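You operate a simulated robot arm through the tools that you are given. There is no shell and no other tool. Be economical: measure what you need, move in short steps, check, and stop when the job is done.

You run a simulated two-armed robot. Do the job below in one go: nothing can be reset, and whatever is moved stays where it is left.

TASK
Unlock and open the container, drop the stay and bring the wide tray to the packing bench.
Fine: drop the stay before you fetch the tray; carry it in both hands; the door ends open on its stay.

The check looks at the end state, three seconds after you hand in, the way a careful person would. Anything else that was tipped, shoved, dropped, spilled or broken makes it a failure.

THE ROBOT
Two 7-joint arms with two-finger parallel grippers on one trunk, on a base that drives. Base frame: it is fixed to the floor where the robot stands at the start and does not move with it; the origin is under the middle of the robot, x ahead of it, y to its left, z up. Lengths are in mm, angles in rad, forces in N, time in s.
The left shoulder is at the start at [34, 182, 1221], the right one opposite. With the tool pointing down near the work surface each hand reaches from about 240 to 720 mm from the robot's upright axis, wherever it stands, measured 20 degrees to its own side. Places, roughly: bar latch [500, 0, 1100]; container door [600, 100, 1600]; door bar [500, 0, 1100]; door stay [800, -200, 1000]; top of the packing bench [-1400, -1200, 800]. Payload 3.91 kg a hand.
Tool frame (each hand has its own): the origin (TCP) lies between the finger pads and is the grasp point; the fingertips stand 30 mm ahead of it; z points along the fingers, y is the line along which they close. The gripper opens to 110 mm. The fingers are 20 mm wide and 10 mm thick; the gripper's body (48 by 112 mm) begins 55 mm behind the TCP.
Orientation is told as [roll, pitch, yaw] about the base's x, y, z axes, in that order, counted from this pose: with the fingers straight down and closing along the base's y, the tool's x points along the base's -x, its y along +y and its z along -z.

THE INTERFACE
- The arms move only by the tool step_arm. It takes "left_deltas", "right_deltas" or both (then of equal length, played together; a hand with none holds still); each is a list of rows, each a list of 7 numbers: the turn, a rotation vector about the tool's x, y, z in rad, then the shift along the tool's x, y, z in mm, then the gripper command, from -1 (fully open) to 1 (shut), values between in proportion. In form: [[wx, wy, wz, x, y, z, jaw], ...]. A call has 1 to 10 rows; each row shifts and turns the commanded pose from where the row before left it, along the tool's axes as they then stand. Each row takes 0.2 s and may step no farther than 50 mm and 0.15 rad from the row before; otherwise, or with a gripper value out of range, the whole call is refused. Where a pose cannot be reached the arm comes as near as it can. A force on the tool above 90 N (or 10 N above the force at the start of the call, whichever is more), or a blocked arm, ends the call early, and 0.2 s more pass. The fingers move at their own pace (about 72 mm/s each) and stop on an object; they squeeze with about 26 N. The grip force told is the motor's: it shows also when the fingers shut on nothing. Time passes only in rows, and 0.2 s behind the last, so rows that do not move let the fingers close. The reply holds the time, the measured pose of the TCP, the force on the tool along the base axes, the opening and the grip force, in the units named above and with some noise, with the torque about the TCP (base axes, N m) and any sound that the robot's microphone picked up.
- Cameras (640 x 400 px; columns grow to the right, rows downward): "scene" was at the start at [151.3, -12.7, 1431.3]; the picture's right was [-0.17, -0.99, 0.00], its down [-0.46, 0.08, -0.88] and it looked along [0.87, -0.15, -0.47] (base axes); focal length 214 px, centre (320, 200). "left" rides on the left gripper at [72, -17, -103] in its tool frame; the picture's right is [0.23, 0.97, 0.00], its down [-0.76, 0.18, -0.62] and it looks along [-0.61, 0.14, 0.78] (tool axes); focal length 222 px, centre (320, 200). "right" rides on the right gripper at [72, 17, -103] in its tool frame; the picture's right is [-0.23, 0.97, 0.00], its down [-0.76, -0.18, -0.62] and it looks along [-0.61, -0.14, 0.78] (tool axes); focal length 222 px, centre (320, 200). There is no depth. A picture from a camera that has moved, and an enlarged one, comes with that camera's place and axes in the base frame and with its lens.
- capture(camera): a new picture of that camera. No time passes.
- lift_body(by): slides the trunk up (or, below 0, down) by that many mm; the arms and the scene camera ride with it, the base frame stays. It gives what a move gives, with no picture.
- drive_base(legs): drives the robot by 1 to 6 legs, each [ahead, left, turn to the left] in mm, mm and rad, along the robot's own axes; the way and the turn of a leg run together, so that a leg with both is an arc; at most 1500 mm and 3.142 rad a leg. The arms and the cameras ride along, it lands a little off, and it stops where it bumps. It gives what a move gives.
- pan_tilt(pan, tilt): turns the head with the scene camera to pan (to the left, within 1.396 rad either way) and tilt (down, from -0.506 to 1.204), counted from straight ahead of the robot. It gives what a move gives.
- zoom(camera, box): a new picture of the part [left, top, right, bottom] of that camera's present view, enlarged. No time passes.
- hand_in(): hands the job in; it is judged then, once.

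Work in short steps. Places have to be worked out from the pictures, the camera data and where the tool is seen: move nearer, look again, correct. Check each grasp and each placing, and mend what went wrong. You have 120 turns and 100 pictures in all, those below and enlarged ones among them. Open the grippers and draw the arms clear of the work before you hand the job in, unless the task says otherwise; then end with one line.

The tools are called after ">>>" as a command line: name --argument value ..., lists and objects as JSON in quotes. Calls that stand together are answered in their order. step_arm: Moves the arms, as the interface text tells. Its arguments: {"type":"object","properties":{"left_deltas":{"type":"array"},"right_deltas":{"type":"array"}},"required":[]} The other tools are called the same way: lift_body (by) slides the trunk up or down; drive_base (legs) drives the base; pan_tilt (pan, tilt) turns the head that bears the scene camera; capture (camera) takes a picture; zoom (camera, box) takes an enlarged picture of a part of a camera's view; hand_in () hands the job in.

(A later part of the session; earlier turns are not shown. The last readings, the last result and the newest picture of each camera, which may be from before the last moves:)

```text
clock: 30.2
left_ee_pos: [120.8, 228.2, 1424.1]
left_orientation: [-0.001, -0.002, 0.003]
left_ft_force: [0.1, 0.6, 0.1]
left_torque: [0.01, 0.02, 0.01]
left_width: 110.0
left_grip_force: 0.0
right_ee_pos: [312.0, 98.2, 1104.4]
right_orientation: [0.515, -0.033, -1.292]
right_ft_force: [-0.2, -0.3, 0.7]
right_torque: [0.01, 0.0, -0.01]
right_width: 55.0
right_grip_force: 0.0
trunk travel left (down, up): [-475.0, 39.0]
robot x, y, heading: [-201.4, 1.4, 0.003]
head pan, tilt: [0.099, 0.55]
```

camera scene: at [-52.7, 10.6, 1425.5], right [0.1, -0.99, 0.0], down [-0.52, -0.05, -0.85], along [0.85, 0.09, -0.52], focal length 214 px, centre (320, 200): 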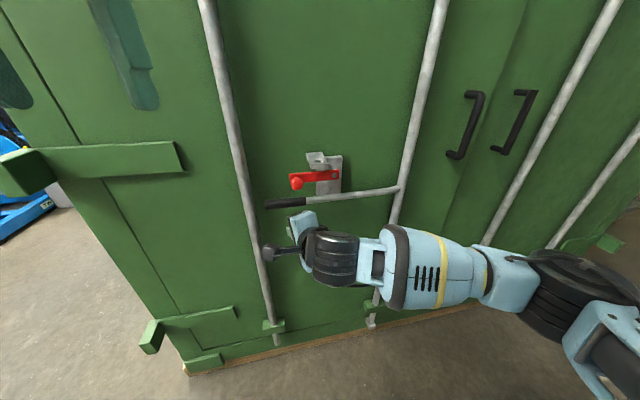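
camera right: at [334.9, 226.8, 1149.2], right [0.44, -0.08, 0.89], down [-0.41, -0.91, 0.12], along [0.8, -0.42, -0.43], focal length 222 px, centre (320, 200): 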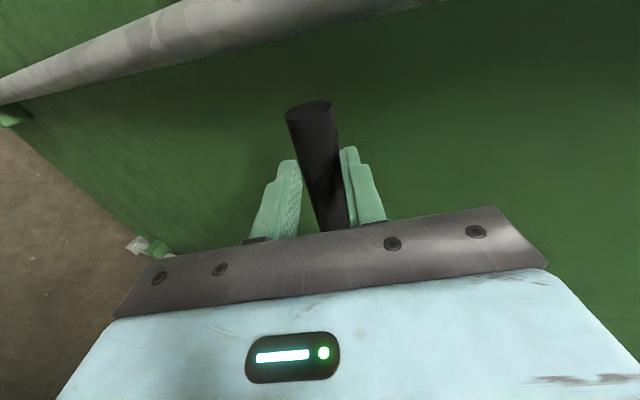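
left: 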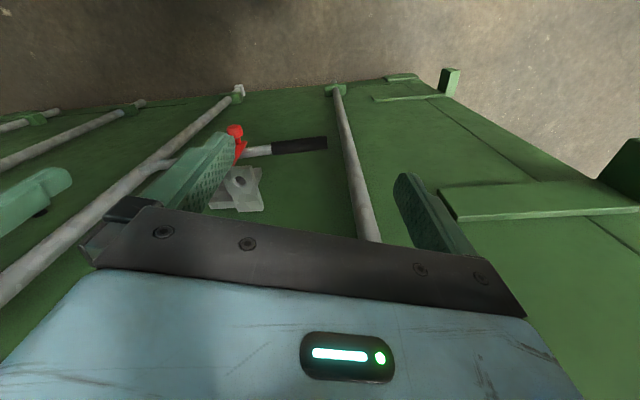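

Orientation as wanted. Now to the standoff above the grip, then a look.

>>> step_arm --right_deltas '[[0, 0, 0, 10.4, 30.5, -9.5, 0], [0, 0, 0, 10.4, 30.5, -9.5, 0], [0, 0, 0, 10.4, 30.5, -9.5, 0], [0, 0, 0, 10.4, 30.5, -9.5, 0]]'

>>> capture --camera "right"

>>> capture --camera "scene"

```text
clock: 31.4
left_ee_pos: [121.6, 227.2, 1424.3]
left_orientation: [-0.001, -0.003, 0.0]
left_ft_force: [0.0, -0.3, -0.3]
left_torque: [-0.03, 0.0, 0.01]
left_width: 110.0
left_grip_force: 0.1
right_ee_pos: [411.0, 125.3, 1186.9]
right_orientation: [0.496, -0.022, -1.36]
right_ft_force: [-0.3, 0.6, 0.6]
right_torque: [0.01, -0.03, 0.02]
right_width: 55.0
right_grip_force: 0.1
trunk travel left (down, up): [-475.0, 39.0]
robot x, y, heading: [-201.3, -0.4, 0.001]
head pan, tilt: [0.099, 0.55]
stopped in row 4 (right hand): the arm was blocked; the commanded pose is now the measured one
```

```text
65 pictures are left
camera right: at [361.9, 190.9, 1282.7], right [0.88, -0.03, 0.47], down [-0.29, -0.83, 0.48], along [0.37, -0.56, -0.74], focal length 222 px, centre (320, 200)
```

right: 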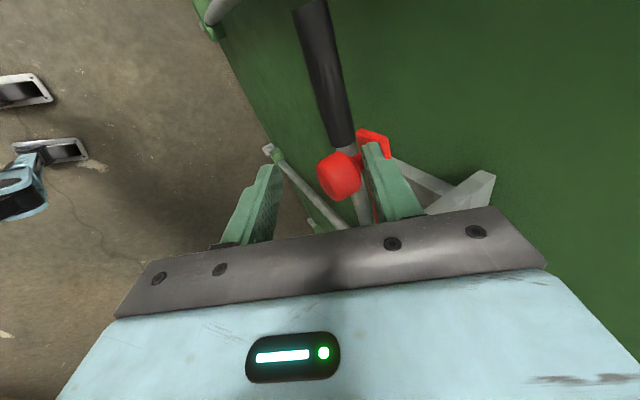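

```text
64 pictures are left
camera scene: at [-52.4, 11.2, 1425.4], right [0.1, -0.99, 0.0], down [-0.52, -0.05, -0.85], along [0.85, 0.09, -0.52], focal length 214 px, centre (320, 200)
```

scene: 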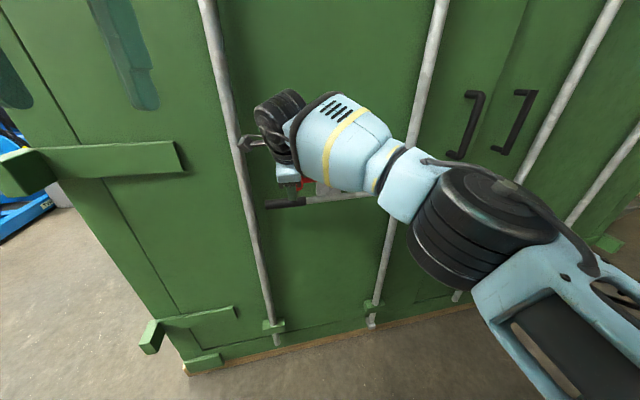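

The right arm was blocked there (knob even sits between its fingers), so this hand is badly placed. I withdraw it up and away to the right and will use the left hand for the lever.

>>> step_arm --right_deltas '[[0, 0, 0, 0, 0, -40, 0], [0, 0, 0, 0, 0, -40, 0], [0, 0, 0, -37, -21, -17, 0], [0, 0, 0, -37, -21, -17, 0], [0, 0, 0, -37, -21, -17, 0], [0, 0, 0, -37, -21, -17, 0], [0, 0, 0, -37, -21, -17, 0], [0, 0, 0, -37, -21, -17, 0], [0, 0, 0, -37, -21, -17, 0], [0, 0, 0, -37, -21, -17, 0]]' --left_deltas '[[0, 0, 0.15, 0, 0, 0, -0.3], [0, 0, 0.15, 0, 0, 0, -0.3], [0, 0, 0.15, 0, 0, 0, -0.3], [0, 0, 0.15, 0, 0, 0, -0.3], [0, 0, 0.15, 0, 0, 0, -0.3], [0, 0, 0.15, 0, 0, 0, -0.3], [0, 0, 0.15, 0, 0, 0, -0.3], [0, 0, 0.15, 0, 0, 0, -0.3], [0, 0, 0.09, 0, 0, 0, -0.3], [0, 0, 0, 0, 0, 0, -0.3]]'

>>> capture --camera "scene"

```text
clock: 33.6
left_ee_pos: [79.5, 181.6, 1376.6]
left_orientation: [0.002, -0.003, -1.288]
left_ft_force: [0.0, 0.3, -0.7]
left_torque: [0.03, 0.0, -0.01]
left_width: 71.3
left_grip_force: 0.1
left hand out of reach, approached as far as the arm can: row 6, 7, 8, 9
right_ee_pos: [226.6, -213.5, 1307.7]
right_orientation: [0.499, -0.023, -1.354]
right_ft_force: [-0.3, -0.4, 0.2]
right_torque: [0.0, 0.0, 0.01]
right_width: 55.0
right_grip_force: 0.0
trunk travel left (down, up): [-475.0, 39.0]
robot x, y, heading: [-202.6, 2.1, 0.001]
head pan, tilt: [0.099, 0.55]
```

```text
63 pictures are left
camera scene: at [-53.6, 10.6, 1425.7], right [0.1, -0.99, 0.0], down [-0.52, -0.05, -0.85], along [0.85, 0.09, -0.52], focal length 214 px, centre (320, 200)
```

scene: 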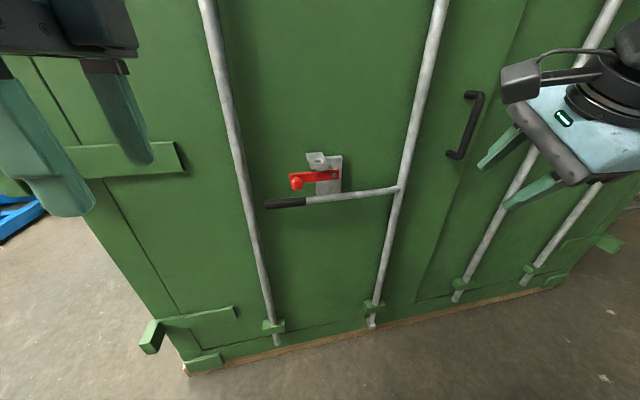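

Both hands are clear and the latch still stands up. I tilt the left hand (roll 0.515) and move it to the standoff above the lever grip.

>>> step_arm --left_deltas '[[-0.129, 0, 0, 0, 0, 0, 0], [-0.129, 0, 0, 0, 0, 0, 0], [-0.129, 0, 0, 0, 0, 0, 0], [-0.129, 0, 0, 0, 0, 0, 0]]'

>>> step_arm --left_deltas '[[0, 0, 0, -11.8, 20, 37.7, 0], [0, 0, 0, -11.8, 20, 37.7, 0], [0, 0, 0, -11.8, 20, 37.7, 0], [0, 0, 0, -11.8, 20, 37.7, 0], [0, 0, 0, -11.8, 20, 37.7, 0], [0, 0, 0, -11.8, 20, 37.7, 0], [0, 0, 0, -11.8, 20, 37.7, 0], [0, 0, 0, -11.8, 20, 37.7, 0]]'

>>> capture --camera "left"

>>> capture --camera "scene"

```text
clock: 34.6
left_ee_pos: [86.2, 184.8, 1374.8]
left_orientation: [0.5, -0.006, -1.274]
left_ft_force: [0.0, -0.6, -0.6]
left_torque: [0.0, -0.02, 0.01]
left_width: 55.0
left_grip_force: 0.2
right_ee_pos: [226.3, -212.1, 1308.1]
right_orientation: [0.496, -0.023, -1.356]
right_ft_force: [-0.6, -0.2, 0.6]
right_torque: [0.01, -0.01, 0.03]
right_width: 54.8
right_grip_force: 0.0
trunk travel left (down, up): [-475.0, 39.0]
robot x, y, heading: [-204.5, -0.1, 0.006]
head pan, tilt: [0.099, 0.55]
```

```text
clock: 36.4
left_ee_pos: [175.6, 170.6, 1308.2]
left_orientation: [0.517, -0.005, -1.283]
left_ft_force: [-0.5, 0.0, 0.0]
left_torque: [0.01, -0.01, 0.01]
left_width: 55.0
left_grip_force: 0.0
left hand out of reach, approached as far as the arm can: row 2, 3, 4, 5, 6, 7, 8
right_ee_pos: [226.0, -211.0, 1308.0]
right_orientation: [0.499, -0.022, -1.356]
right_ft_force: [-0.1, -0.4, -0.4]
right_torque: [-0.01, 0.01, 0.02]
right_width: 54.7
right_grip_force: 0.1
trunk travel left (down, up): [-475.0, 39.0]
robot x, y, heading: [-201.7, 0.3, 0.0]
head pan, tilt: [0.099, 0.55]
```

```text
62 pictures are left
camera left: at [93.5, 221.5, 1387.9], right [0.75, 0.46, 0.48], down [0.07, -0.77, 0.63], along [0.66, -0.44, -0.61], focal length 222 px, centre (320, 200)
```

left: 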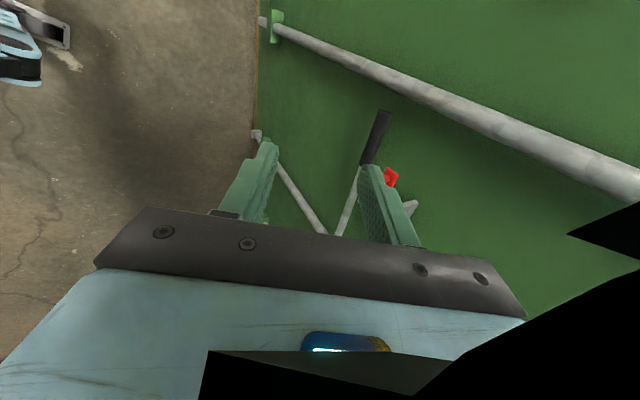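

```text
61 pictures are left
camera scene: at [-52.6, 11.8, 1425.5], right [0.1, -0.99, 0.0], down [-0.52, -0.05, -0.85], along [0.85, 0.09, -0.52], focal length 214 px, centre (320, 200)
```

scene: 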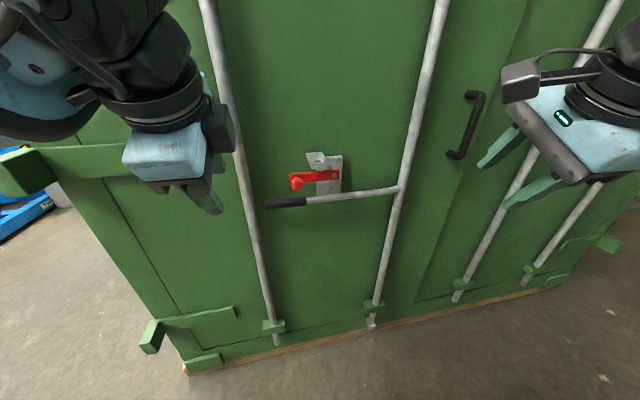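

The left arm can't reach in this yaw; I turn it half round its own axis (the mirrored, comfortable way) in place.

>>> step_arm --left_deltas '[[0, 0, -0.15, 0, 0, 0, 0], [0, 0, -0.15, 0, 0, 0, 0], [0, 0, -0.15, 0, 0, 0, 0], [0, 0, -0.15, 0, 0, 0, 0], [0, 0, -0.15, 0, 0, 0, 0], [0, 0, -0.15, 0, 0, 0, 0], [0, 0, -0.15, 0, 0, 0, 0], [0, 0, -0.15, 0, 0, 0, 0], [0, 0, -0.15, 0, 0, 0, 0], [0, 0, -0.15, 0, 0, 0, 0]]'

>>> step_arm --left_deltas '[[0, 0, -0.15, 0, 0, 0, 0], [0, 0, -0.15, 0, 0, 0, 0], [0, 0, -0.15, 0, 0, 0, 0], [0, 0, -0.15, 0, 0, 0, 0], [0, 0, -0.15, 0, 0, 0, 0], [0, 0, -0.15, 0, 0, 0, 0], [0, 0, -0.15, 0, 0, 0, 0], [0, 0, -0.15, 0, 0, 0, 0], [0, 0, -0.15, 0, 0, 0, 0], [0, 0, -0.15, 0, 0, 0, 0]]'

```text
clock: 38.6
left_ee_pos: [178.6, 170.3, 1307.1]
left_orientation: [0.037, -0.515, 0.204]
left_ft_force: [-0.7, 0.2, 0.2]
left_torque: [-0.03, 0.03, -0.01]
left_width: 54.9
left_grip_force: 0.0
right_ee_pos: [226.0, -212.3, 1308.6]
right_orientation: [0.499, -0.023, -1.356]
right_ft_force: [0.1, -0.6, -0.2]
right_torque: [0.03, -0.02, 0.0]
right_width: 55.1
right_grip_force: 0.1
trunk travel left (down, up): [-475.0, 39.0]
robot x, y, heading: [-204.5, -2.5, 0.001]
head pan, tilt: [0.099, 0.55]
```

```text
clock: 40.8
left_ee_pos: [177.7, 168.2, 1305.7]
left_orientation: [-0.514, -0.067, 1.732]
left_ft_force: [-0.1, 1.3, 0.6]
left_torque: [0.02, 0.01, 0.0]
left_width: 55.2
left_grip_force: 0.1
right_ee_pos: [226.1, -211.1, 1308.3]
right_orientation: [0.5, -0.022, -1.354]
right_ft_force: [0.6, 0.0, -0.5]
right_torque: [0.0, -0.05, -0.01]
right_width: 55.0
right_grip_force: 0.0
trunk travel left (down, up): [-475.0, 39.0]
robot x, y, heading: [-199.7, -0.2, 0.004]
head pan, tilt: [0.099, 0.55]
```

Now aligned with the mirrored yaw. A last small turn, then move to the standoff above the grip.

>>> step_arm --left_deltas '[[0, 0, -0.12, 0, 0, 0, 0], [0, 0, 0, 9.7, -19.4, 32.2, 0], [0, 0, 0, 9.7, -19.4, 32.2, 0], [0, 0, 0, 9.7, -19.4, 32.2, 0], [0, 0, 0, 9.7, -19.4, 32.2, 0], [0, 0, 0, 9.7, -19.4, 32.2, 0], [0, 0, 0, 9.7, -19.4, 32.2, 0]]'

>>> capture --camera "left"

>>> capture --camera "scene"

```text
clock: 42.4
left_ee_pos: [384.8, 164.7, 1194.6]
left_orientation: [-0.517, -0.008, 1.833]
left_ft_force: [0.2, 1.0, -0.6]
left_torque: [0.03, 0.05, 0.03]
left_width: 54.8
left_grip_force: 0.0
right_ee_pos: [227.0, -212.5, 1307.0]
right_orientation: [0.498, -0.024, -1.354]
right_ft_force: [-0.3, -0.3, -0.1]
right_torque: [-0.02, 0.01, 0.0]
right_width: 55.0
right_grip_force: 0.0
trunk travel left (down, up): [-475.0, 39.0]
robot x, y, heading: [-206.6, -0.8, 0.008]
head pan, tilt: [0.099, 0.55]
```

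```text
60 pictures are left
camera left: at [368.8, 85.2, 1291.9], right [-0.76, -0.43, -0.48], down [-0.64, 0.61, 0.46], along [0.1, 0.66, -0.74], focal length 222 px, centre (320, 200)
```

left: 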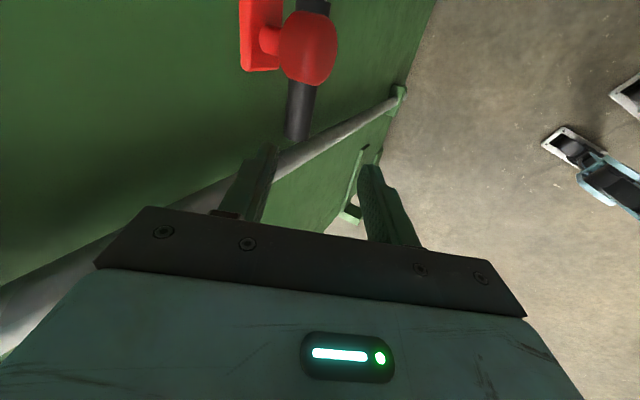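

```text
59 pictures are left
camera scene: at [-51.5, 11.6, 1425.3], right [0.1, -0.99, 0.0], down [-0.52, -0.05, -0.85], along [0.85, 0.09, -0.52], focal length 214 px, centre (320, 200)
```

scene: 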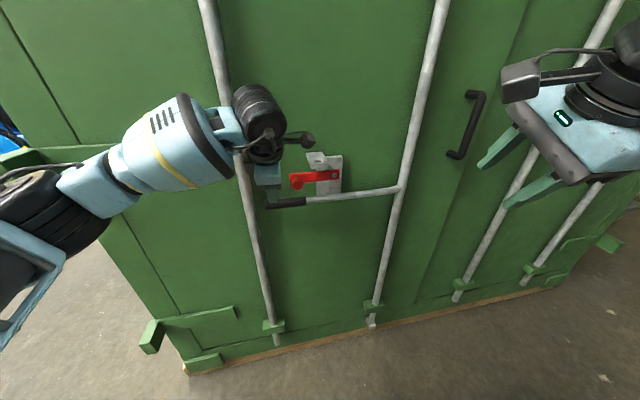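

The lever end lies ahead along the approach. I shift 9 mm toward the grip end and go down over the grip in small steps.

>>> step_arm --left_deltas '[[0, 0, 0, -9, -3, 20, 0], [0, 0, 0, 0, 0, 30, 0], [0, 0, 0, 0, 0, 30, 0], [0, 0, 0, 0, 0, 20, 0]]'

>>> capture --camera "left"

>>> zoom --camera "scene" --box '[180, 90, 420, 240]'

```text
clock: 43.4
left_ee_pos: [432.2, 187.7, 1108.8]
left_orientation: [-0.518, -0.009, 1.831]
left_ft_force: [0.3, 0.2, 0.5]
left_torque: [-0.01, 0.0, -0.02]
left_width: 54.9
left_grip_force: 0.1
right_ee_pos: [227.9, -212.0, 1306.8]
right_orientation: [0.497, -0.023, -1.354]
right_ft_force: [0.4, -0.6, 0.5]
right_torque: [-0.03, -0.02, 0.0]
right_width: 55.1
right_grip_force: 0.1
trunk travel left (down, up): [-475.0, 39.0]
robot x, y, heading: [-203.4, -2.5, -0.0]
head pan, tilt: [0.099, 0.55]
```

```text
58 pictures are left
camera left: at [417.0, 108.3, 1206.4], right [-0.76, -0.43, -0.48], down [-0.64, 0.61, 0.46], along [0.1, 0.66, -0.74], focal length 222 px, centre (320, 200)
```

left: 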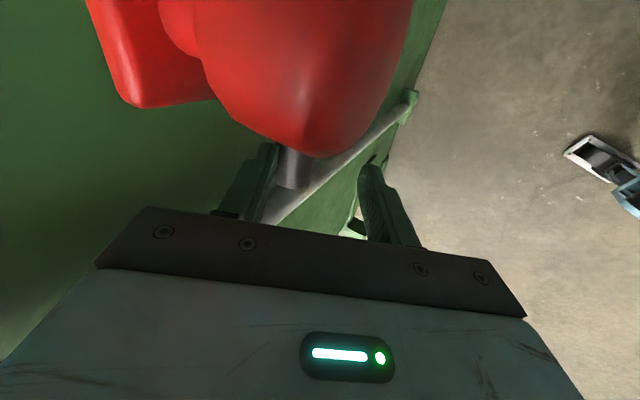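

```text
2.67 times, centred on (300, 165) of scene
camera zoom: at [-52.2, 11.9, 1425.4], right [0.1, -0.99, 0.0], down [-0.52, -0.05, -0.85], along [0.85, 0.09, -0.52], focal length 572 px, centre (373, 293)
```

zoom: 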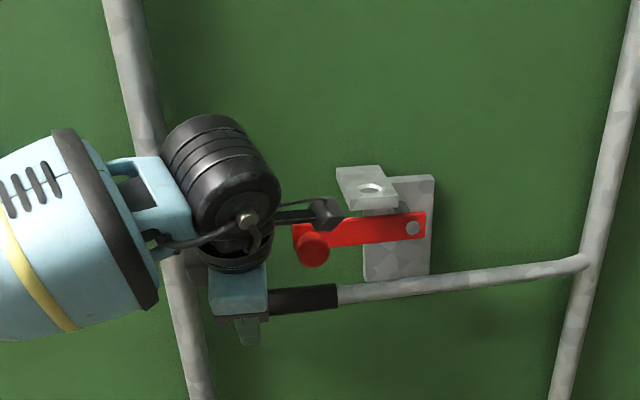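

The grip lies between the fingers with no contact force. I close and pull the lever out along the arc, 3 rows.

>>> step_arm --left_deltas '[[0, 0, 0, 0, 0, 0, 1], [0, 0, 0, 0, 0, 0, 1], [0, 0, 0, 0, 0, 0, 1], [-0.0005, -0.022, -0.038, 2.8, 14.5, -8.3, 1], [-0.0005, -0.022, -0.038, 2.8, 14.5, -8.3, 1], [-0.001, -0.043, -0.0756, 5.6, 29, -16.6, 1]]'

>>> capture --camera "scene"

```text
clock: 44.8
left_ee_pos: [369.7, 151.3, 1114.2]
left_orientation: [-0.523, -0.005, 2.007]
left_ft_force: [6.0, -11.0, 30.1]
left_torque: [0.27, -0.59, -0.29]
left_width: 0.2
left_grip_force: 25.7
right_ee_pos: [224.3, -215.4, 1308.2]
right_orientation: [0.5, -0.021, -1.355]
right_ft_force: [0.0, -0.2, -0.1]
right_torque: [0.0, -0.03, -0.02]
right_width: 54.8
right_grip_force: 0.1
trunk travel left (down, up): [-475.0, 39.0]
robot x, y, heading: [-203.9, 2.1, -0.001]
head pan, tilt: [0.099, 0.55]
```

```text
56 pictures are left
camera scene: at [-54.6, 8.3, 1425.8], right [0.1, -0.99, 0.0], down [-0.52, -0.05, -0.85], along [0.85, 0.09, -0.52], focal length 214 px, centre (320, 200)
```

scene: 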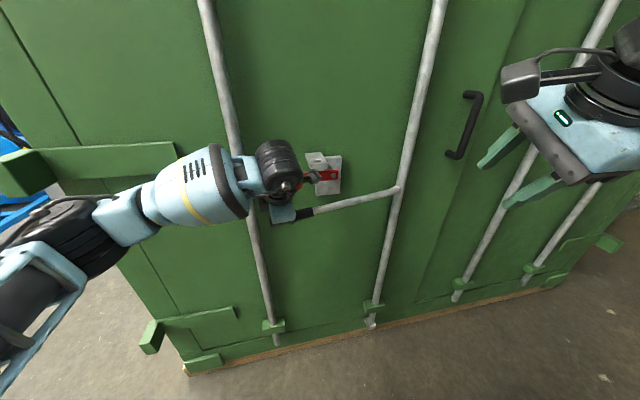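

The lever appears to have moved some, but the fingers slipped shut. I look closer.

>>> capture --camera "left"

>>> zoom --camera "scene" --box '[200, 110, 440, 260]'

```text
55 pictures are left
camera left: at [367.1, 70.0, 1212.5], right [-0.67, -0.56, -0.49], down [-0.74, 0.49, 0.46], along [-0.02, 0.67, -0.74], focal length 222 px, centre (320, 200)
```

left: 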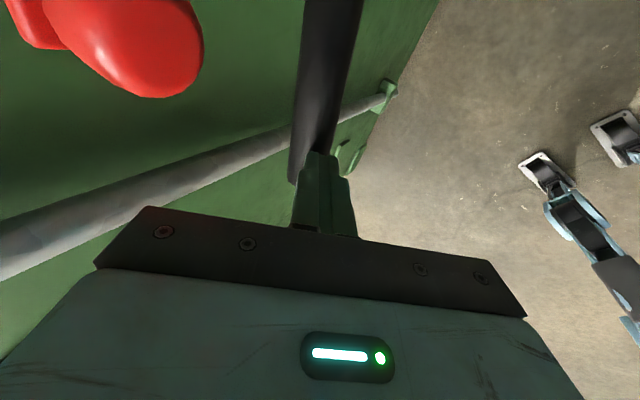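

```text
2.67 times, centred on (320, 185) of scene
camera zoom: at [-54.6, 8.3, 1425.8], right [0.1, -0.99, 0.0], down [-0.52, -0.05, -0.85], along [0.85, 0.09, -0.52], focal length 572 px, centre (320, 240)
```

zoom: 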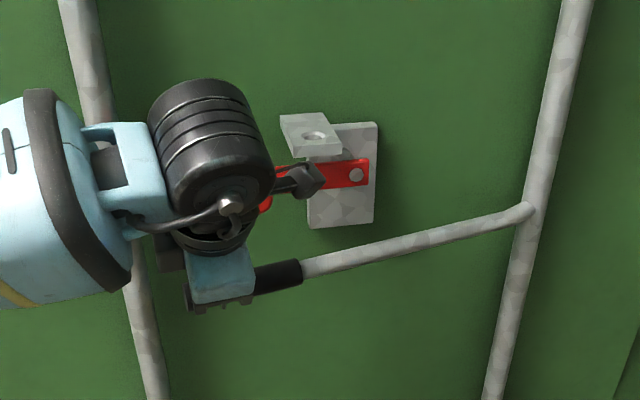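

The lever is out about 8°, end near (384,188). Pad friction is too weak, so I'll put the closed fingers behind the lever and push it out from inside: lift, straighten, move inward.

>>> step_arm --left_deltas '[[0, 0, 0, 0, 0, -45, 1], [0, 0, 0, 0, 0, -45, 1], [-0.117, 0, 0, 0, 0, 0, 1], [-0.117, 0, 0, 0, 0, 0, 1], [-0.117, 0, 0, 0, 0, 0, 1], [0, 0, 0, -1.7, -40, 16, 1], [0, 0, 0, -1.7, -40, 16, 1]]'

>>> capture --camera "left"

>>> zoom --camera "scene" --box '[160, 90, 440, 265]'

```text
clock: 46.4
left_ee_pos: [405.3, 175.7, 1169.5]
left_orientation: [-0.164, -0.01, 2.007]
left_ft_force: [0.4, 0.9, 0.5]
left_torque: [-0.02, 0.02, 0.03]
left_width: 0.0
left_grip_force: 26.0
right_ee_pos: [226.3, -211.8, 1307.4]
right_orientation: [0.497, -0.023, -1.355]
right_ft_force: [-0.8, 0.5, 0.8]
right_torque: [-0.01, -0.04, 0.0]
right_width: 55.3
right_grip_force: 0.0
trunk travel left (down, up): [-475.0, 39.0]
robot x, y, heading: [-204.6, 0.5, 0.004]
head pan, tilt: [0.099, 0.55]
```

```text
53 pictures are left
camera left: at [436.2, 109.1, 1273.0], right [-0.78, -0.61, -0.16], down [-0.57, 0.57, 0.59], along [-0.27, 0.55, -0.79], focal length 222 px, centre (320, 200)
```

left: 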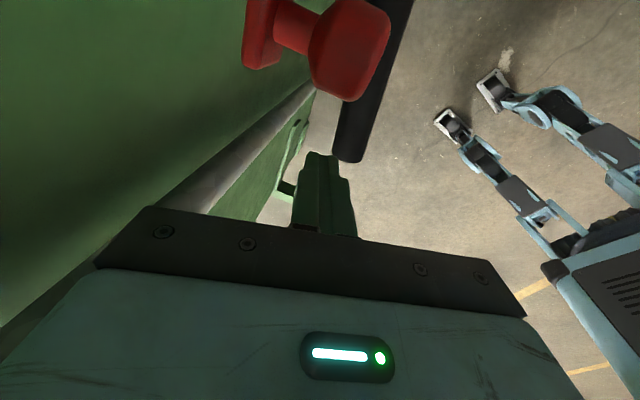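

```text
2.29 times, centred on (300, 178) of scene
camera zoom: at [-52.1, 11.8, 1425.4], right [0.1, -0.99, 0.0], down [-0.52, -0.05, -0.85], along [0.85, 0.09, -0.52], focal length 490 px, centre (366, 251)
```

zoom: 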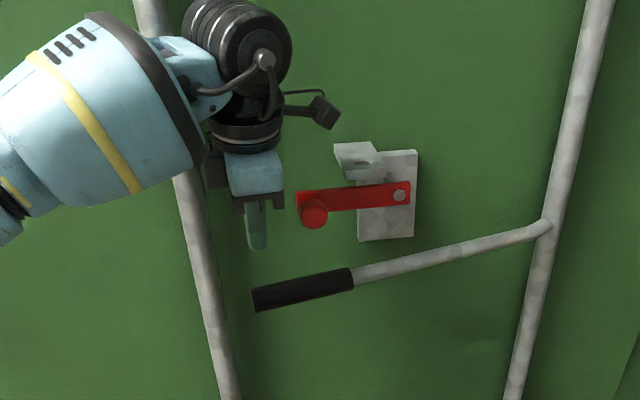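

Lever end is near (386,179,1087); I aim the closed fingers 25 mm inside the end, 30 mm behind it, and go down.

>>> step_arm --left_deltas '[[0, 0, 0, 12.6, -1.2, 5, 1], [0, 0, 0, 0, 0, 40, 1], [0, 0, 0, 0, 0, 40, 1]]'

>>> capture --camera "left"

>>> zoom --camera "scene" --box '[160, 90, 440, 265]'

```text
clock: 47.2
left_ee_pos: [419.1, 175.4, 1082.4]
left_orientation: [-0.164, -0.013, 2.011]
left_ft_force: [-0.6, 0.2, -1.6]
left_torque: [-0.05, -0.05, -0.03]
left_width: 0.0
left_grip_force: 26.0
right_ee_pos: [221.7, -209.2, 1310.9]
right_orientation: [0.504, -0.027, -1.353]
right_ft_force: [-1.0, -0.1, 0.3]
right_torque: [-0.06, -0.03, -0.01]
right_width: 55.1
right_grip_force: 0.0
trunk travel left (down, up): [-475.0, 39.0]
robot x, y, heading: [-201.5, -2.0, -0.002]
head pan, tilt: [0.099, 0.55]
```

```text
51 pictures are left
camera left: at [451.1, 109.3, 1187.1], right [-0.77, -0.61, -0.16], down [-0.57, 0.56, 0.6], along [-0.27, 0.55, -0.79], focal length 222 px, centre (320, 200)
```

left: 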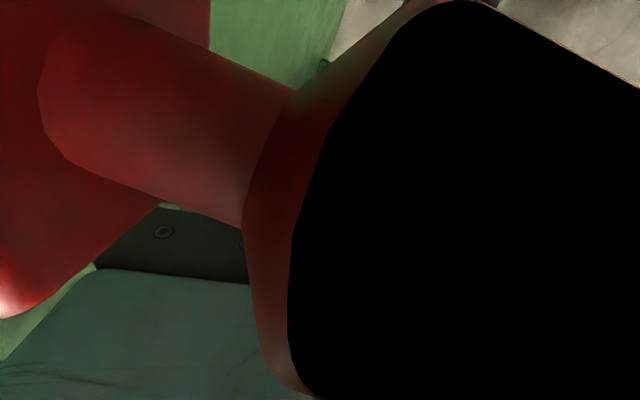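

```text
2.29 times, centred on (300, 178) of scene
camera zoom: at [-57.9, 15.3, 1426.2], right [0.1, -0.99, 0.0], down [-0.52, -0.05, -0.85], along [0.85, 0.09, -0.52], focal length 490 px, centre (366, 251)
```

zoom: 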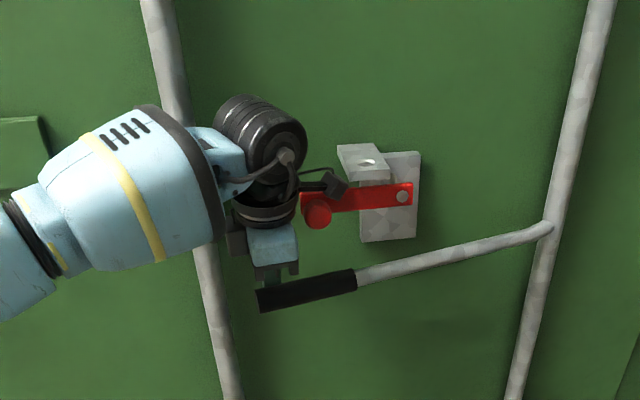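

The fingers are behind the grip with no force. I push it outward along the arc, turning with it, 5 rows of 5°.

>>> step_arm --left_deltas '[[0, -0.014, -0.086, 1.4, 32.5, -5.4, 1], [0, -0.014, -0.086, 1.4, 32.5, -5.4, 1], [0, -0.014, -0.086, 1.4, 32.5, -5.4, 1], [0, -0.014, -0.086, 1.4, 32.5, -5.4, 1], [0, -0.014, -0.086, 1.4, 32.5, -5.4, 1]]'

>>> capture --camera "scene"

```text
clock: 48.4
left_ee_pos: [294.1, 70.0, 1085.2]
left_orientation: [-0.169, -0.006, 2.446]
left_ft_force: [0.2, -0.4, -0.1]
left_torque: [-0.03, 0.01, -0.01]
left_width: 0.0
left_grip_force: 25.6
right_ee_pos: [226.1, -212.3, 1307.7]
right_orientation: [0.5, -0.022, -1.356]
right_ft_force: [0.3, 0.1, 0.1]
right_torque: [0.01, 0.02, 0.05]
right_width: 55.1
right_grip_force: 0.0
trunk travel left (down, up): [-475.0, 39.0]
robot x, y, heading: [-205.5, 1.4, 0.006]
head pan, tilt: [0.099, 0.55]
```

```text
49 pictures are left
camera scene: at [-52.7, 10.9, 1425.5], right [0.1, -0.99, 0.0], down [-0.52, -0.05, -0.85], along [0.85, 0.09, -0.52], focal length 214 px, centre (320, 200)
```

scene: 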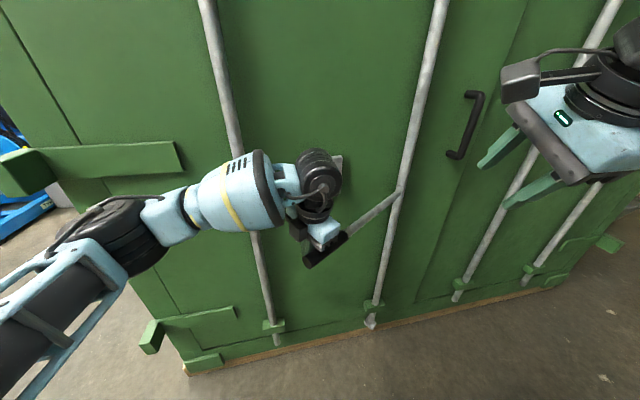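

The lever swings out well (≈45°). I move on another 25°, taking the right hand further aside.

>>> step_arm --left_deltas '[[0, -0.014, -0.086, 1.4, 32.5, -5.4, 1], [0, -0.014, -0.086, 1.4, 32.5, -5.4, 1], [0, -0.014, -0.086, 1.4, 32.5, -5.4, 1], [0, -0.014, -0.086, 1.4, 32.5, -5.4, 1], [0, -0.014, -0.086, 1.4, 32.5, -5.4, 1]]' --right_deltas '[[0, 0, 0, -35, 0, -10, 0], [0, 0, 0, -35, 0, -10, 0], [0, 0, 0, -35, 0, -10, 0], [0, 0, 0, -35, 0, -10, 0], [0, 0, 0, -35, 0, -10, 0]]'

>>> capture --camera "scene"

```text
clock: 49.6
left_ee_pos: [217.5, -77.6, 1084.2]
left_orientation: [-0.173, -0.005, 2.88]
left_ft_force: [-0.1, -0.3, 0.2]
left_torque: [0.02, -0.05, 0.0]
left_width: 0.2
left_grip_force: 26.1
right_ee_pos: [239.8, -390.0, 1348.6]
right_orientation: [0.499, -0.022, -1.353]
right_ft_force: [-0.2, -0.3, 0.5]
right_torque: [0.05, 0.07, -0.02]
right_width: 55.0
right_grip_force: 0.3
trunk travel left (down, up): [-475.0, 39.0]
robot x, y, heading: [-205.1, -2.1, -0.001]
head pan, tilt: [0.099, 0.55]
```

```text
48 pictures are left
camera scene: at [-53.0, 9.9, 1425.6], right [0.1, -0.99, 0.0], down [-0.52, -0.05, -0.85], along [0.85, 0.09, -0.52], focal length 214 px, centre (320, 200)
```

scene: 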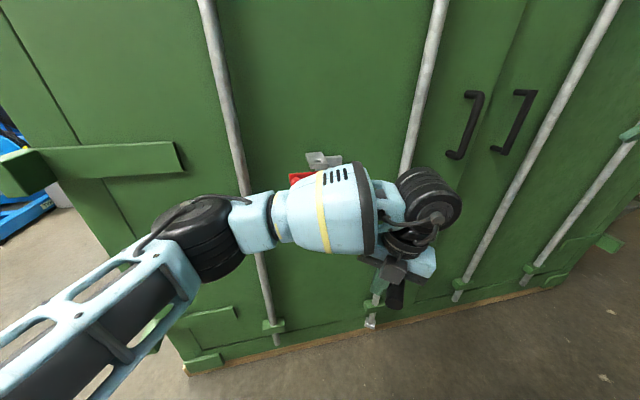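

Lever ~60° out and easy. Another 25°.

>>> step_arm --left_deltas '[[0, -0.014, -0.086, 1.4, 32.5, -5.4, 1], [0, -0.014, -0.086, 1.4, 32.5, -5.4, 1], [0, -0.014, -0.086, 1.4, 32.5, -5.4, 1], [0, -0.014, -0.086, 1.4, 32.5, -5.4, 1], [0, -0.014, -0.086, 1.4, 32.5, -5.4, 1]]'

>>> capture --camera "scene"

```text
clock: 51.0
left_ee_pos: [289.0, -112.6, 1082.9]
left_orientation: [-0.176, -0.021, -2.938]
left_ft_force: [0.4, 0.5, -0.7]
left_torque: [0.02, -0.02, -0.02]
left_width: 0.1
left_grip_force: 26.1
left hand out of reach, approached as far as the arm can: row 4, 5
right_ee_pos: [240.1, -388.6, 1349.8]
right_orientation: [0.499, -0.022, -1.353]
right_ft_force: [-0.4, -0.1, -0.2]
right_torque: [0.04, 0.03, -0.02]
right_width: 55.1
right_grip_force: 0.1
trunk travel left (down, up): [-475.0, 39.0]
robot x, y, heading: [-202.3, 1.6, 0.005]
head pan, tilt: [0.099, 0.55]
stopped in row 5 (left hand): the arm was blocked; the commanded pose is now the measured one
```

```text
47 pictures are left
camera scene: at [-52.7, 12.0, 1425.5], right [0.1, -0.99, 0.0], down [-0.52, -0.05, -0.85], along [0.85, 0.09, -0.52], focal length 214 px, centre (320, 200)
```

scene: 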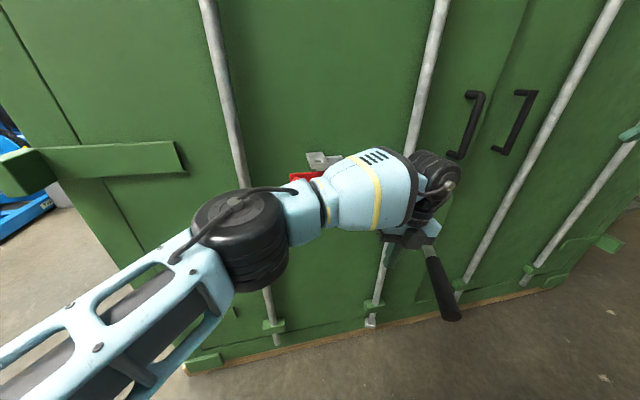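

The lever stands about perpendicular now, the left wrist is at its limit for turning. I push it further right by pure translation.

>>> step_arm --left_deltas '[[0, 0, 0, 0, 30, -5.3, 1], [0, 0, 0, 0, 30, -5.3, 1], [0, 0, 0, 0, 30, -5.3, 1], [0, 0, 0, 0, 30, -5.3, 1], [0, 0, 0, 0, 30, -5.3, 1]]'

>>> capture --camera "scene"

```text
clock: 52.4
left_ee_pos: [309.8, -96.2, 1081.8]
left_orientation: [-0.171, -0.022, -2.884]
left_ft_force: [0.5, 0.1, -0.1]
left_torque: [0.03, 0.0, 0.01]
left_width: 0.1
left_grip_force: 26.0
left hand out of reach, approached as far as the arm can: row 1, 2, 3, 4, 5
right_ee_pos: [239.5, -387.4, 1349.4]
right_orientation: [0.499, -0.022, -1.355]
right_ft_force: [-0.1, 0.0, -0.6]
right_torque: [0.01, -0.02, 0.02]
right_width: 55.2
right_grip_force: 0.0
trunk travel left (down, up): [-475.0, 39.0]
robot x, y, heading: [-204.7, -2.6, -0.002]
head pan, tilt: [0.099, 0.55]
stopped in row 5 (left hand): the arm was blocked; the commanded pose is now the measured one
```

```text
46 pictures are left
camera scene: at [-52.5, 12.0, 1425.5], right [0.1, -0.99, 0.0], down [-0.52, -0.05, -0.85], along [0.85, 0.09, -0.52], focal length 214 px, centre (320, 200)
```

scene: 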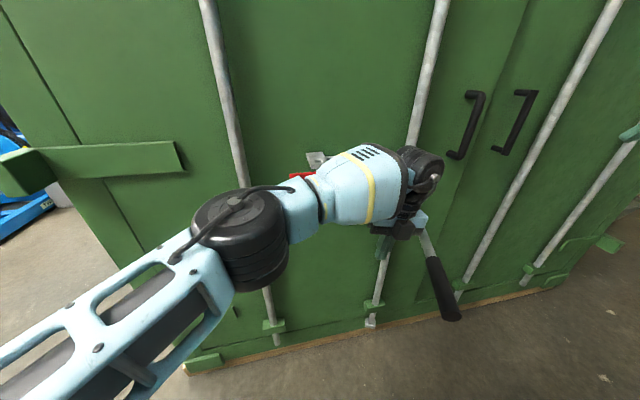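

The left can go no further; I retract it and prepare the right hand (tool straight down, closing along y) to take the lever on.

>>> step_arm --left_deltas '[[0, 0, 0, 0, 0, -40, 1], [0, 0, 0, 0, 0, -40, 1], [0, 0, 0, 0, 0, -40, 1], [0, 0, 0, 0, -40, -15, 1], [0, 0, 0, 0, -40, -15, 1], [0, 0, 0, 0, -40, -15, 1], [0, 0, 0, 0, -40, -15, 1], [0, 0, 0, 0, -40, -15, 1], [0, 0, 0, 0, -40, -15, 1]]' --right_deltas '[[0.125, 0, 0, 0, 0, 0, -0.2], [0.125, 0, 0, 0, 0, 0, -0.2], [0.125, 0, 0, 0, 0, 0, -0.2], [0.125, 0, 0, 0, 0, 0, -0.2], [0, 0, -0.15, 0, 0, 0, -0.2], [0, 0, -0.15, 0, 0, 0, -0.2], [0, 0, -0.15, 0, 0, 0, -0.2], [0, 0, -0.15, 0, 0, 0, -0.2], [0, 0, -0.15, 0, 0, 0, -0.2]]'

>>> step_arm --right_deltas '[[0, 0, -0.15, 0, 20, 0, -0.2], [0, 0, -0.15, 0, 20, 0, -0.2], [0, 0, -0.15, 0, 20, 0, -0.2], [0, 0, -0.15, 0, 20, 0, -0.2]]'

>>> capture --camera "scene"

>>> capture --camera "right"

```text
clock: 54.4
left_ee_pos: [264.5, 129.0, 1304.7]
left_orientation: [-0.169, -0.023, -2.887]
left_ft_force: [0.1, -0.4, -0.6]
left_torque: [-0.02, -0.02, -0.01]
left_width: 0.3
left_grip_force: 25.8
left hand out of reach, approached as far as the arm can: row 2, 3
right_ee_pos: [238.9, -387.2, 1352.2]
right_orientation: [-0.016, -0.019, -0.601]
right_ft_force: [0.1, 0.2, 0.3]
right_torque: [-0.02, -0.01, 0.0]
right_width: 65.8
right_grip_force: 0.0
trunk travel left (down, up): [-475.0, 39.0]
robot x, y, heading: [-200.9, -0.3, -0.001]
head pan, tilt: [0.099, 0.55]
```

```text
clock: 55.4
left_ee_pos: [268.7, 129.1, 1305.0]
left_orientation: [-0.17, -0.021, -2.889]
left_ft_force: [0.4, 0.2, 0.3]
left_torque: [-0.02, -0.01, 0.04]
left_width: 0.0
left_grip_force: 26.2
right_ee_pos: [269.8, -313.4, 1350.7]
right_orientation: [-0.023, -0.003, -0.001]
right_ft_force: [-0.2, -0.2, -0.6]
right_torque: [-0.05, -0.03, -0.03]
right_width: 66.1
right_grip_force: 0.0
trunk travel left (down, up): [-475.0, 39.0]
robot x, y, heading: [-205.6, 1.3, -0.002]
head pan, tilt: [0.099, 0.55]
```

```text
45 pictures are left
camera scene: at [-52.4, 12.7, 1425.5], right [0.1, -0.99, 0.0], down [-0.52, -0.05, -0.85], along [0.85, 0.09, -0.52], focal length 214 px, centre (320, 200)
```

scene: 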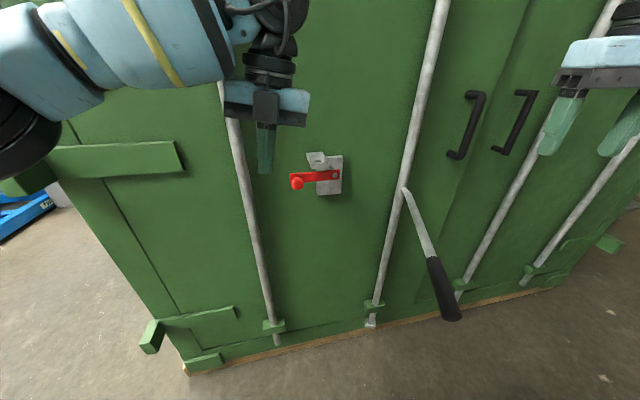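

```text
44 pictures are left
camera right: at [196.9, -294.9, 1452.0], right [0.23, 0.97, -0.02], down [0.76, -0.17, 0.63], along [0.61, -0.16, -0.78], focal length 222 px, centre (320, 200)
```

right: 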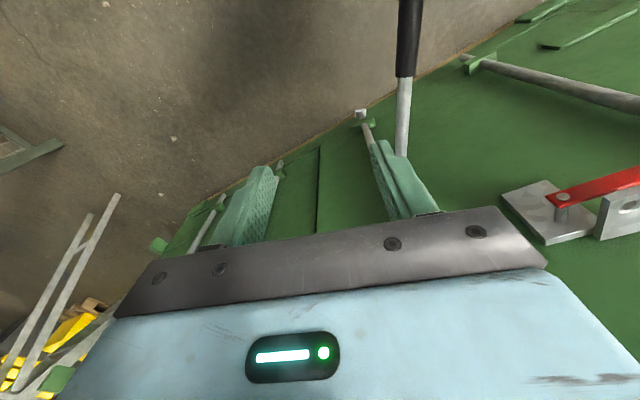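

Lever runs from the bar to about (156,-168), grip start (282,-192), z≈1095. I bring the right hand over (220,-180) and down around it.

>>> step_arm --right_deltas '[[0, 0, 0, 10, 27, 34, -0.4], [0, 0, 0, 10, 27, 34, -0.4], [0, 0, 0, 10, 27, 34, -0.4], [0, 0, 0, 10, 27, 34, -0.4], [0, 0, 0, 10, 27, 34, -0.4], [0, 0, 0, 0, 0, 40, -0.4], [0, 0, 0, 0, 0, 42, -0.4], [0, 0, 0, 0, 0, 0, 1], [0, 0, 0, 0, 0, 0, 1], [0, 0, 0, 0, 0, 0, 1]]'

>>> capture --camera "scene"

```text
clock: 57.6
left_ee_pos: [266.7, 128.4, 1304.3]
left_orientation: [-0.172, -0.021, -2.888]
left_ft_force: [0.7, -0.3, 0.0]
left_torque: [0.03, -0.02, 0.0]
left_width: 0.0
left_grip_force: 25.8
right_ee_pos: [223.1, -183.7, 1093.8]
right_orientation: [-0.022, -0.002, -0.007]
right_ft_force: [-1.2, 0.6, -2.7]
right_torque: [0.01, -0.55, -0.58]
right_width: 31.3
right_grip_force: 44.6
trunk travel left (down, up): [-475.0, 39.0]
robot x, y, heading: [-204.2, 2.9, -0.0]
head pan, tilt: [0.099, 0.55]
```

```text
43 pictures are left
camera scene: at [-52.7, 11.7, 1425.5], right [0.1, -0.99, 0.0], down [-0.52, -0.05, -0.85], along [0.85, 0.09, -0.52], focal length 214 px, centre (320, 200)
```

scene: 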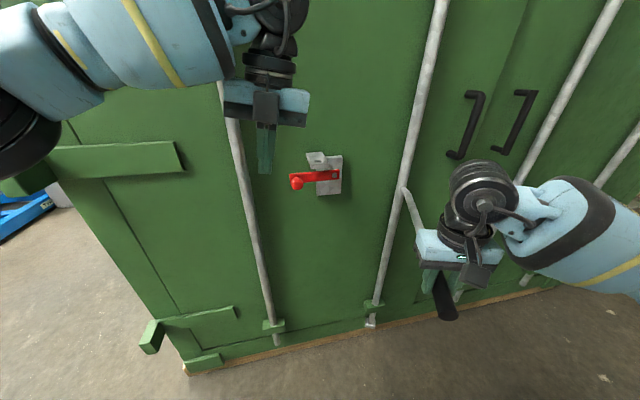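

Gripped (31 mm). I turn the lever on another 15°.

>>> step_arm --right_deltas '[[0, 0, -0.087, -2.4, -31, 0, 1], [0, 0, -0.087, -2.4, -31, 0, 1], [0, 0, -0.087, -2.4, -31, 0, 1]]'

>>> capture --camera "scene"

```text
clock: 58.4
left_ee_pos: [267.8, 128.1, 1304.4]
left_orientation: [-0.172, -0.023, -2.889]
left_ft_force: [-0.4, 0.1, 1.2]
left_torque: [0.01, 0.05, 0.0]
left_width: 0.0
left_grip_force: 26.3
right_ee_pos: [236.0, -279.3, 1092.8]
right_orientation: [-0.021, 0.005, 0.252]
right_ft_force: [-1.8, -3.7, -17.5]
right_torque: [0.08, -0.8, -1.44]
right_width: 31.6
right_grip_force: 45.1
trunk travel left (down, up): [-475.0, 39.0]
robot x, y, heading: [-202.6, -1.9, -0.001]
head pan, tilt: [0.099, 0.55]
```

```text
42 pictures are left
camera scene: at [-51.5, 9.9, 1425.2], right [0.1, -0.99, 0.0], down [-0.52, -0.05, -0.85], along [0.85, 0.09, -0.52], focal length 214 px, centre (320, 200)
```

scene: 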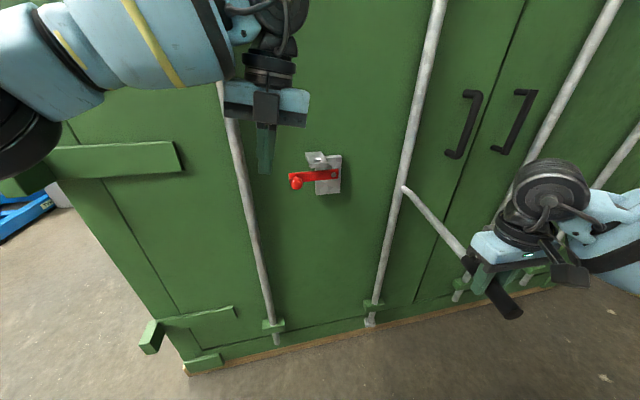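

The seam at the leaf edge looks opened: the bar is turned. I try pulling the leaf by the lever I hold, straight out, 60 mm.

>>> step_arm --right_deltas '[[0, 0, 0, 10, -0.5, 0, 1], [0, 0, 0, 15, -1, 0, 1], [0, 0, 0, 15, -1, 0, 1], [0, 0, 0, 20, -1, 0, 1]]'

>>> capture --camera "scene"

```text
clock: 59.4
left_ee_pos: [266.7, 126.8, 1303.8]
left_orientation: [-0.171, -0.02, -2.888]
left_ft_force: [-0.8, 0.5, 0.0]
left_torque: [0.0, -0.04, -0.02]
left_width: 0.0
left_grip_force: 26.2
right_ee_pos: [177.4, -297.7, 1094.6]
right_orientation: [-0.024, 0.007, 0.257]
right_ft_force: [-1.6, -1.5, -18.7]
right_torque: [-0.29, 0.92, -0.92]
right_width: 31.7
right_grip_force: 45.3
trunk travel left (down, up): [-475.0, 39.0]
robot x, y, heading: [-200.6, -1.8, -0.003]
head pan, tilt: [0.099, 0.55]
```

```text
41 pictures are left
camera scene: at [-53.7, 10.2, 1425.6], right [0.1, -0.99, 0.0], down [-0.52, -0.05, -0.85], along [0.85, 0.09, -0.52], focal length 214 px, centre (320, 200)
```

scene: 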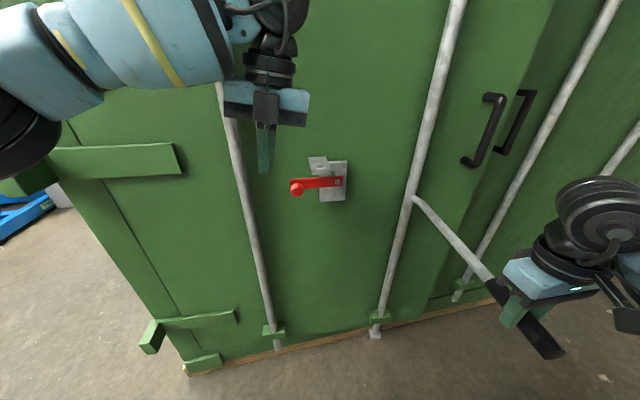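

The leaf follows (edge ~60 mm proud). I pull 75 mm more with slight turning along the door's arc.

>>> step_arm --right_deltas '[[0, 0, 0.03, 24.7, 2.5, 0, 1], [0, 0, 0.03, 24.7, 2.5, 0, 1], [0, 0, 0.03, 24.7, 2.5, 0, 1], [0, 0, 0, 0, 0, 0, 1]]'

>>> pan_tilt --pan -0.5 --tilt 0.45

>>> capture --camera "scene"

```text
clock: 60.4
left_ee_pos: [269.3, 127.3, 1303.6]
left_orientation: [-0.172, -0.024, -2.889]
left_ft_force: [1.4, 0.6, -0.9]
left_torque: [-0.02, -0.01, -0.01]
left_width: 0.0
left_grip_force: 26.1
right_ee_pos: [108.6, -305.5, 1096.2]
right_orientation: [-0.021, 0.0, 0.162]
right_ft_force: [0.0, -3.5, -18.6]
right_torque: [-0.13, 1.13, -0.9]
right_width: 30.5
right_grip_force: 45.7
trunk travel left (down, up): [-475.0, 39.0]
robot x, y, heading: [-201.2, -4.4, 0.003]
head pan, tilt: [0.099, 0.55]
```

```text
clock: 61.4
left_ee_pos: [268.5, 127.3, 1303.9]
left_orientation: [-0.169, -0.023, -2.891]
left_ft_force: [0.1, 0.7, -0.4]
left_torque: [-0.02, -0.03, 0.0]
left_width: 0.0
left_grip_force: 25.9
right_ee_pos: [108.4, -306.5, 1095.6]
right_orientation: [-0.022, 0.001, 0.167]
right_ft_force: [6.6, -1.6, -19.6]
right_torque: [0.1, -1.2, -1.01]
right_width: 30.3
right_grip_force: 45.6
trunk travel left (down, up): [-475.0, 39.0]
robot x, y, heading: [-205.2, -0.2, 0.002]
head pan, tilt: [-0.499, 0.45]
```

```text
40 pictures are left
camera scene: at [-59.5, -42.1, 1434.3], right [-0.48, -0.88, 0.0], down [-0.38, 0.21, -0.9], along [0.79, -0.43, -0.44], focal length 214 px, centre (320, 200)
```

scene: 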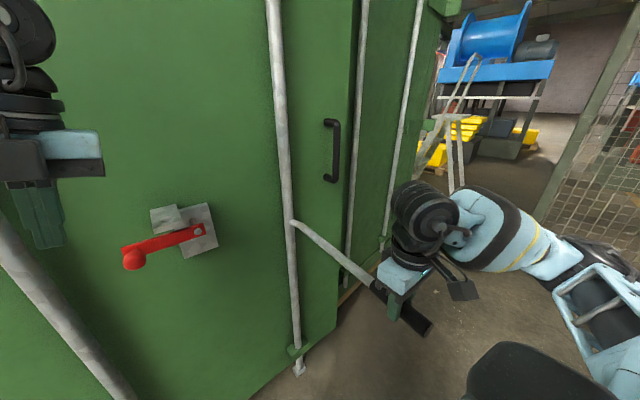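

The leaf is open ~150 mm. Since hinge H≈(350,590), I swing the whole base about H so hand and leaf move together, first 0.26 rad.

>>> drive_base --legs '[[-153, 144, -0.26]]'

>>> capture --camera "scene"

```text
clock: 63.3
left_ee_pos: [153.0, 161.7, 1304.1]
left_orientation: [-0.171, -0.022, 3.132]
left_ft_force: [0.0, -0.1, 0.3]
left_torque: [0.01, 0.01, 0.0]
left_width: 0.0
left_grip_force: 25.8
right_ee_pos: [-113.6, -214.8, 1096.8]
right_orientation: [-0.022, -0.001, -0.099]
right_ft_force: [7.4, -4.6, -7.0]
right_torque: [0.46, 1.0, -1.01]
right_width: 31.0
right_grip_force: 45.1
trunk travel left (down, up): [-475.0, 39.0]
robot x, y, heading: [-336.9, 161.2, -0.267]
head pan, tilt: [-0.499, 0.45]
```

```text
39 pictures are left
camera scene: at [-208.7, 83.5, 1434.3], right [-0.69, -0.72, 0.0], down [-0.32, 0.3, -0.9], along [0.65, -0.62, -0.44], focal length 214 px, centre (320, 200)
```

scene: 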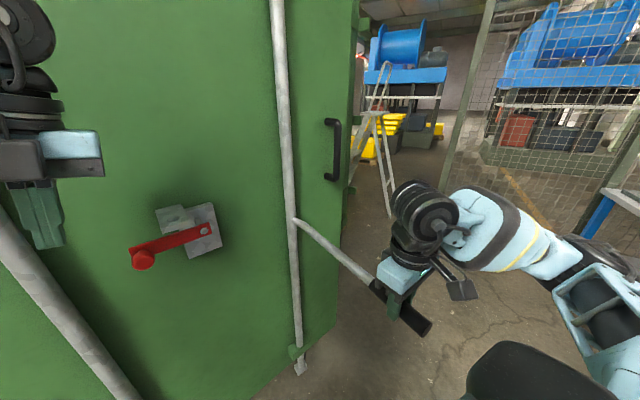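

The leaf follows rigidly. I continue two more such legs.

>>> drive_base --legs '[[-157, 146, -0.265], [-157, 146, -0.265]]'

>>> capture --camera "scene"

```text
clock: 66.7
left_ee_pos: [-39.7, 317.2, 1303.5]
left_orientation: [-0.172, -0.022, 2.595]
left_ft_force: [0.3, 0.1, -0.2]
left_torque: [-0.02, -0.03, -0.01]
left_width: 0.0
left_grip_force: 26.1
right_ee_pos: [-459.4, 129.2, 1097.4]
right_orientation: [-0.019, -0.007, -0.64]
right_ft_force: [4.2, -8.6, -10.5]
right_torque: [0.65, 0.35, -1.01]
right_width: 32.9
right_grip_force: 44.8
trunk travel left (down, up): [-475.0, 39.0]
robot x, y, heading: [-463.4, 570.2, -0.805]
head pan, tilt: [-0.499, 0.45]
```

```text
38 pictures are left
camera scene: at [-391.3, 436.0, 1434.2], right [-0.96, -0.27, 0.0], down [-0.12, 0.42, -0.9], along [0.24, -0.87, -0.44], focal length 214 px, centre (320, 200)
```

scene: 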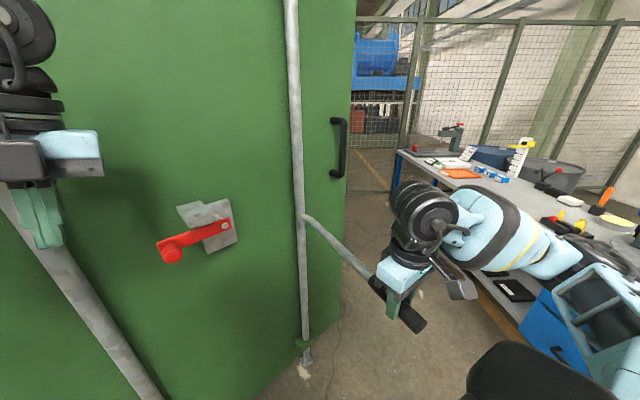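

Still together; open ~54°. Two more legs.

>>> drive_base --legs '[[-157, 146, -0.265], [-157, 146, -0.265]]'

>>> capture --camera "scene"

```text
clock: 70.2
left_ee_pos: [-124.0, 547.3, 1303.3]
left_orientation: [-0.175, -0.025, 2.059]
left_ft_force: [0.8, 0.0, 0.4]
left_torque: [0.0, -0.01, -0.03]
left_width: 0.0
left_grip_force: 26.0
right_ee_pos: [-581.5, 599.9, 1096.6]
right_orientation: [-0.019, -0.012, -1.175]
right_ft_force: [-2.1, -10.3, -9.6]
right_torque: [0.35, 0.0, -1.04]
right_width: 36.7
right_grip_force: 45.5
trunk travel left (down, up): [-475.0, 39.0]
robot x, y, heading: [-359.0, 979.6, -1.339]
head pan, tilt: [-0.499, 0.45]
```

```text
37 pictures are left
camera scene: at [-367.7, 830.1, 1434.1], right [-0.97, 0.26, 0.0], down [0.11, 0.42, -0.9], along [-0.23, -0.87, -0.44], focal length 214 px, centre (320, 200)
```

scene: 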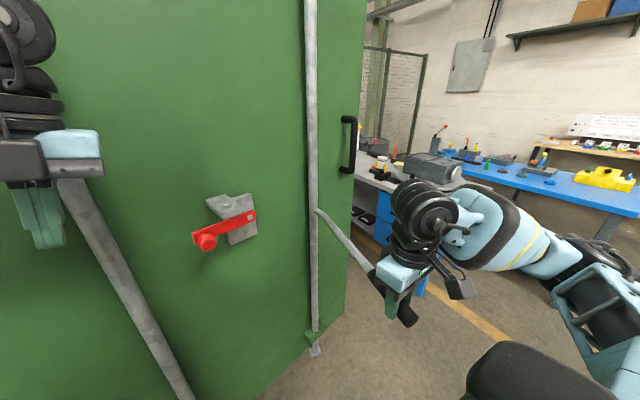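

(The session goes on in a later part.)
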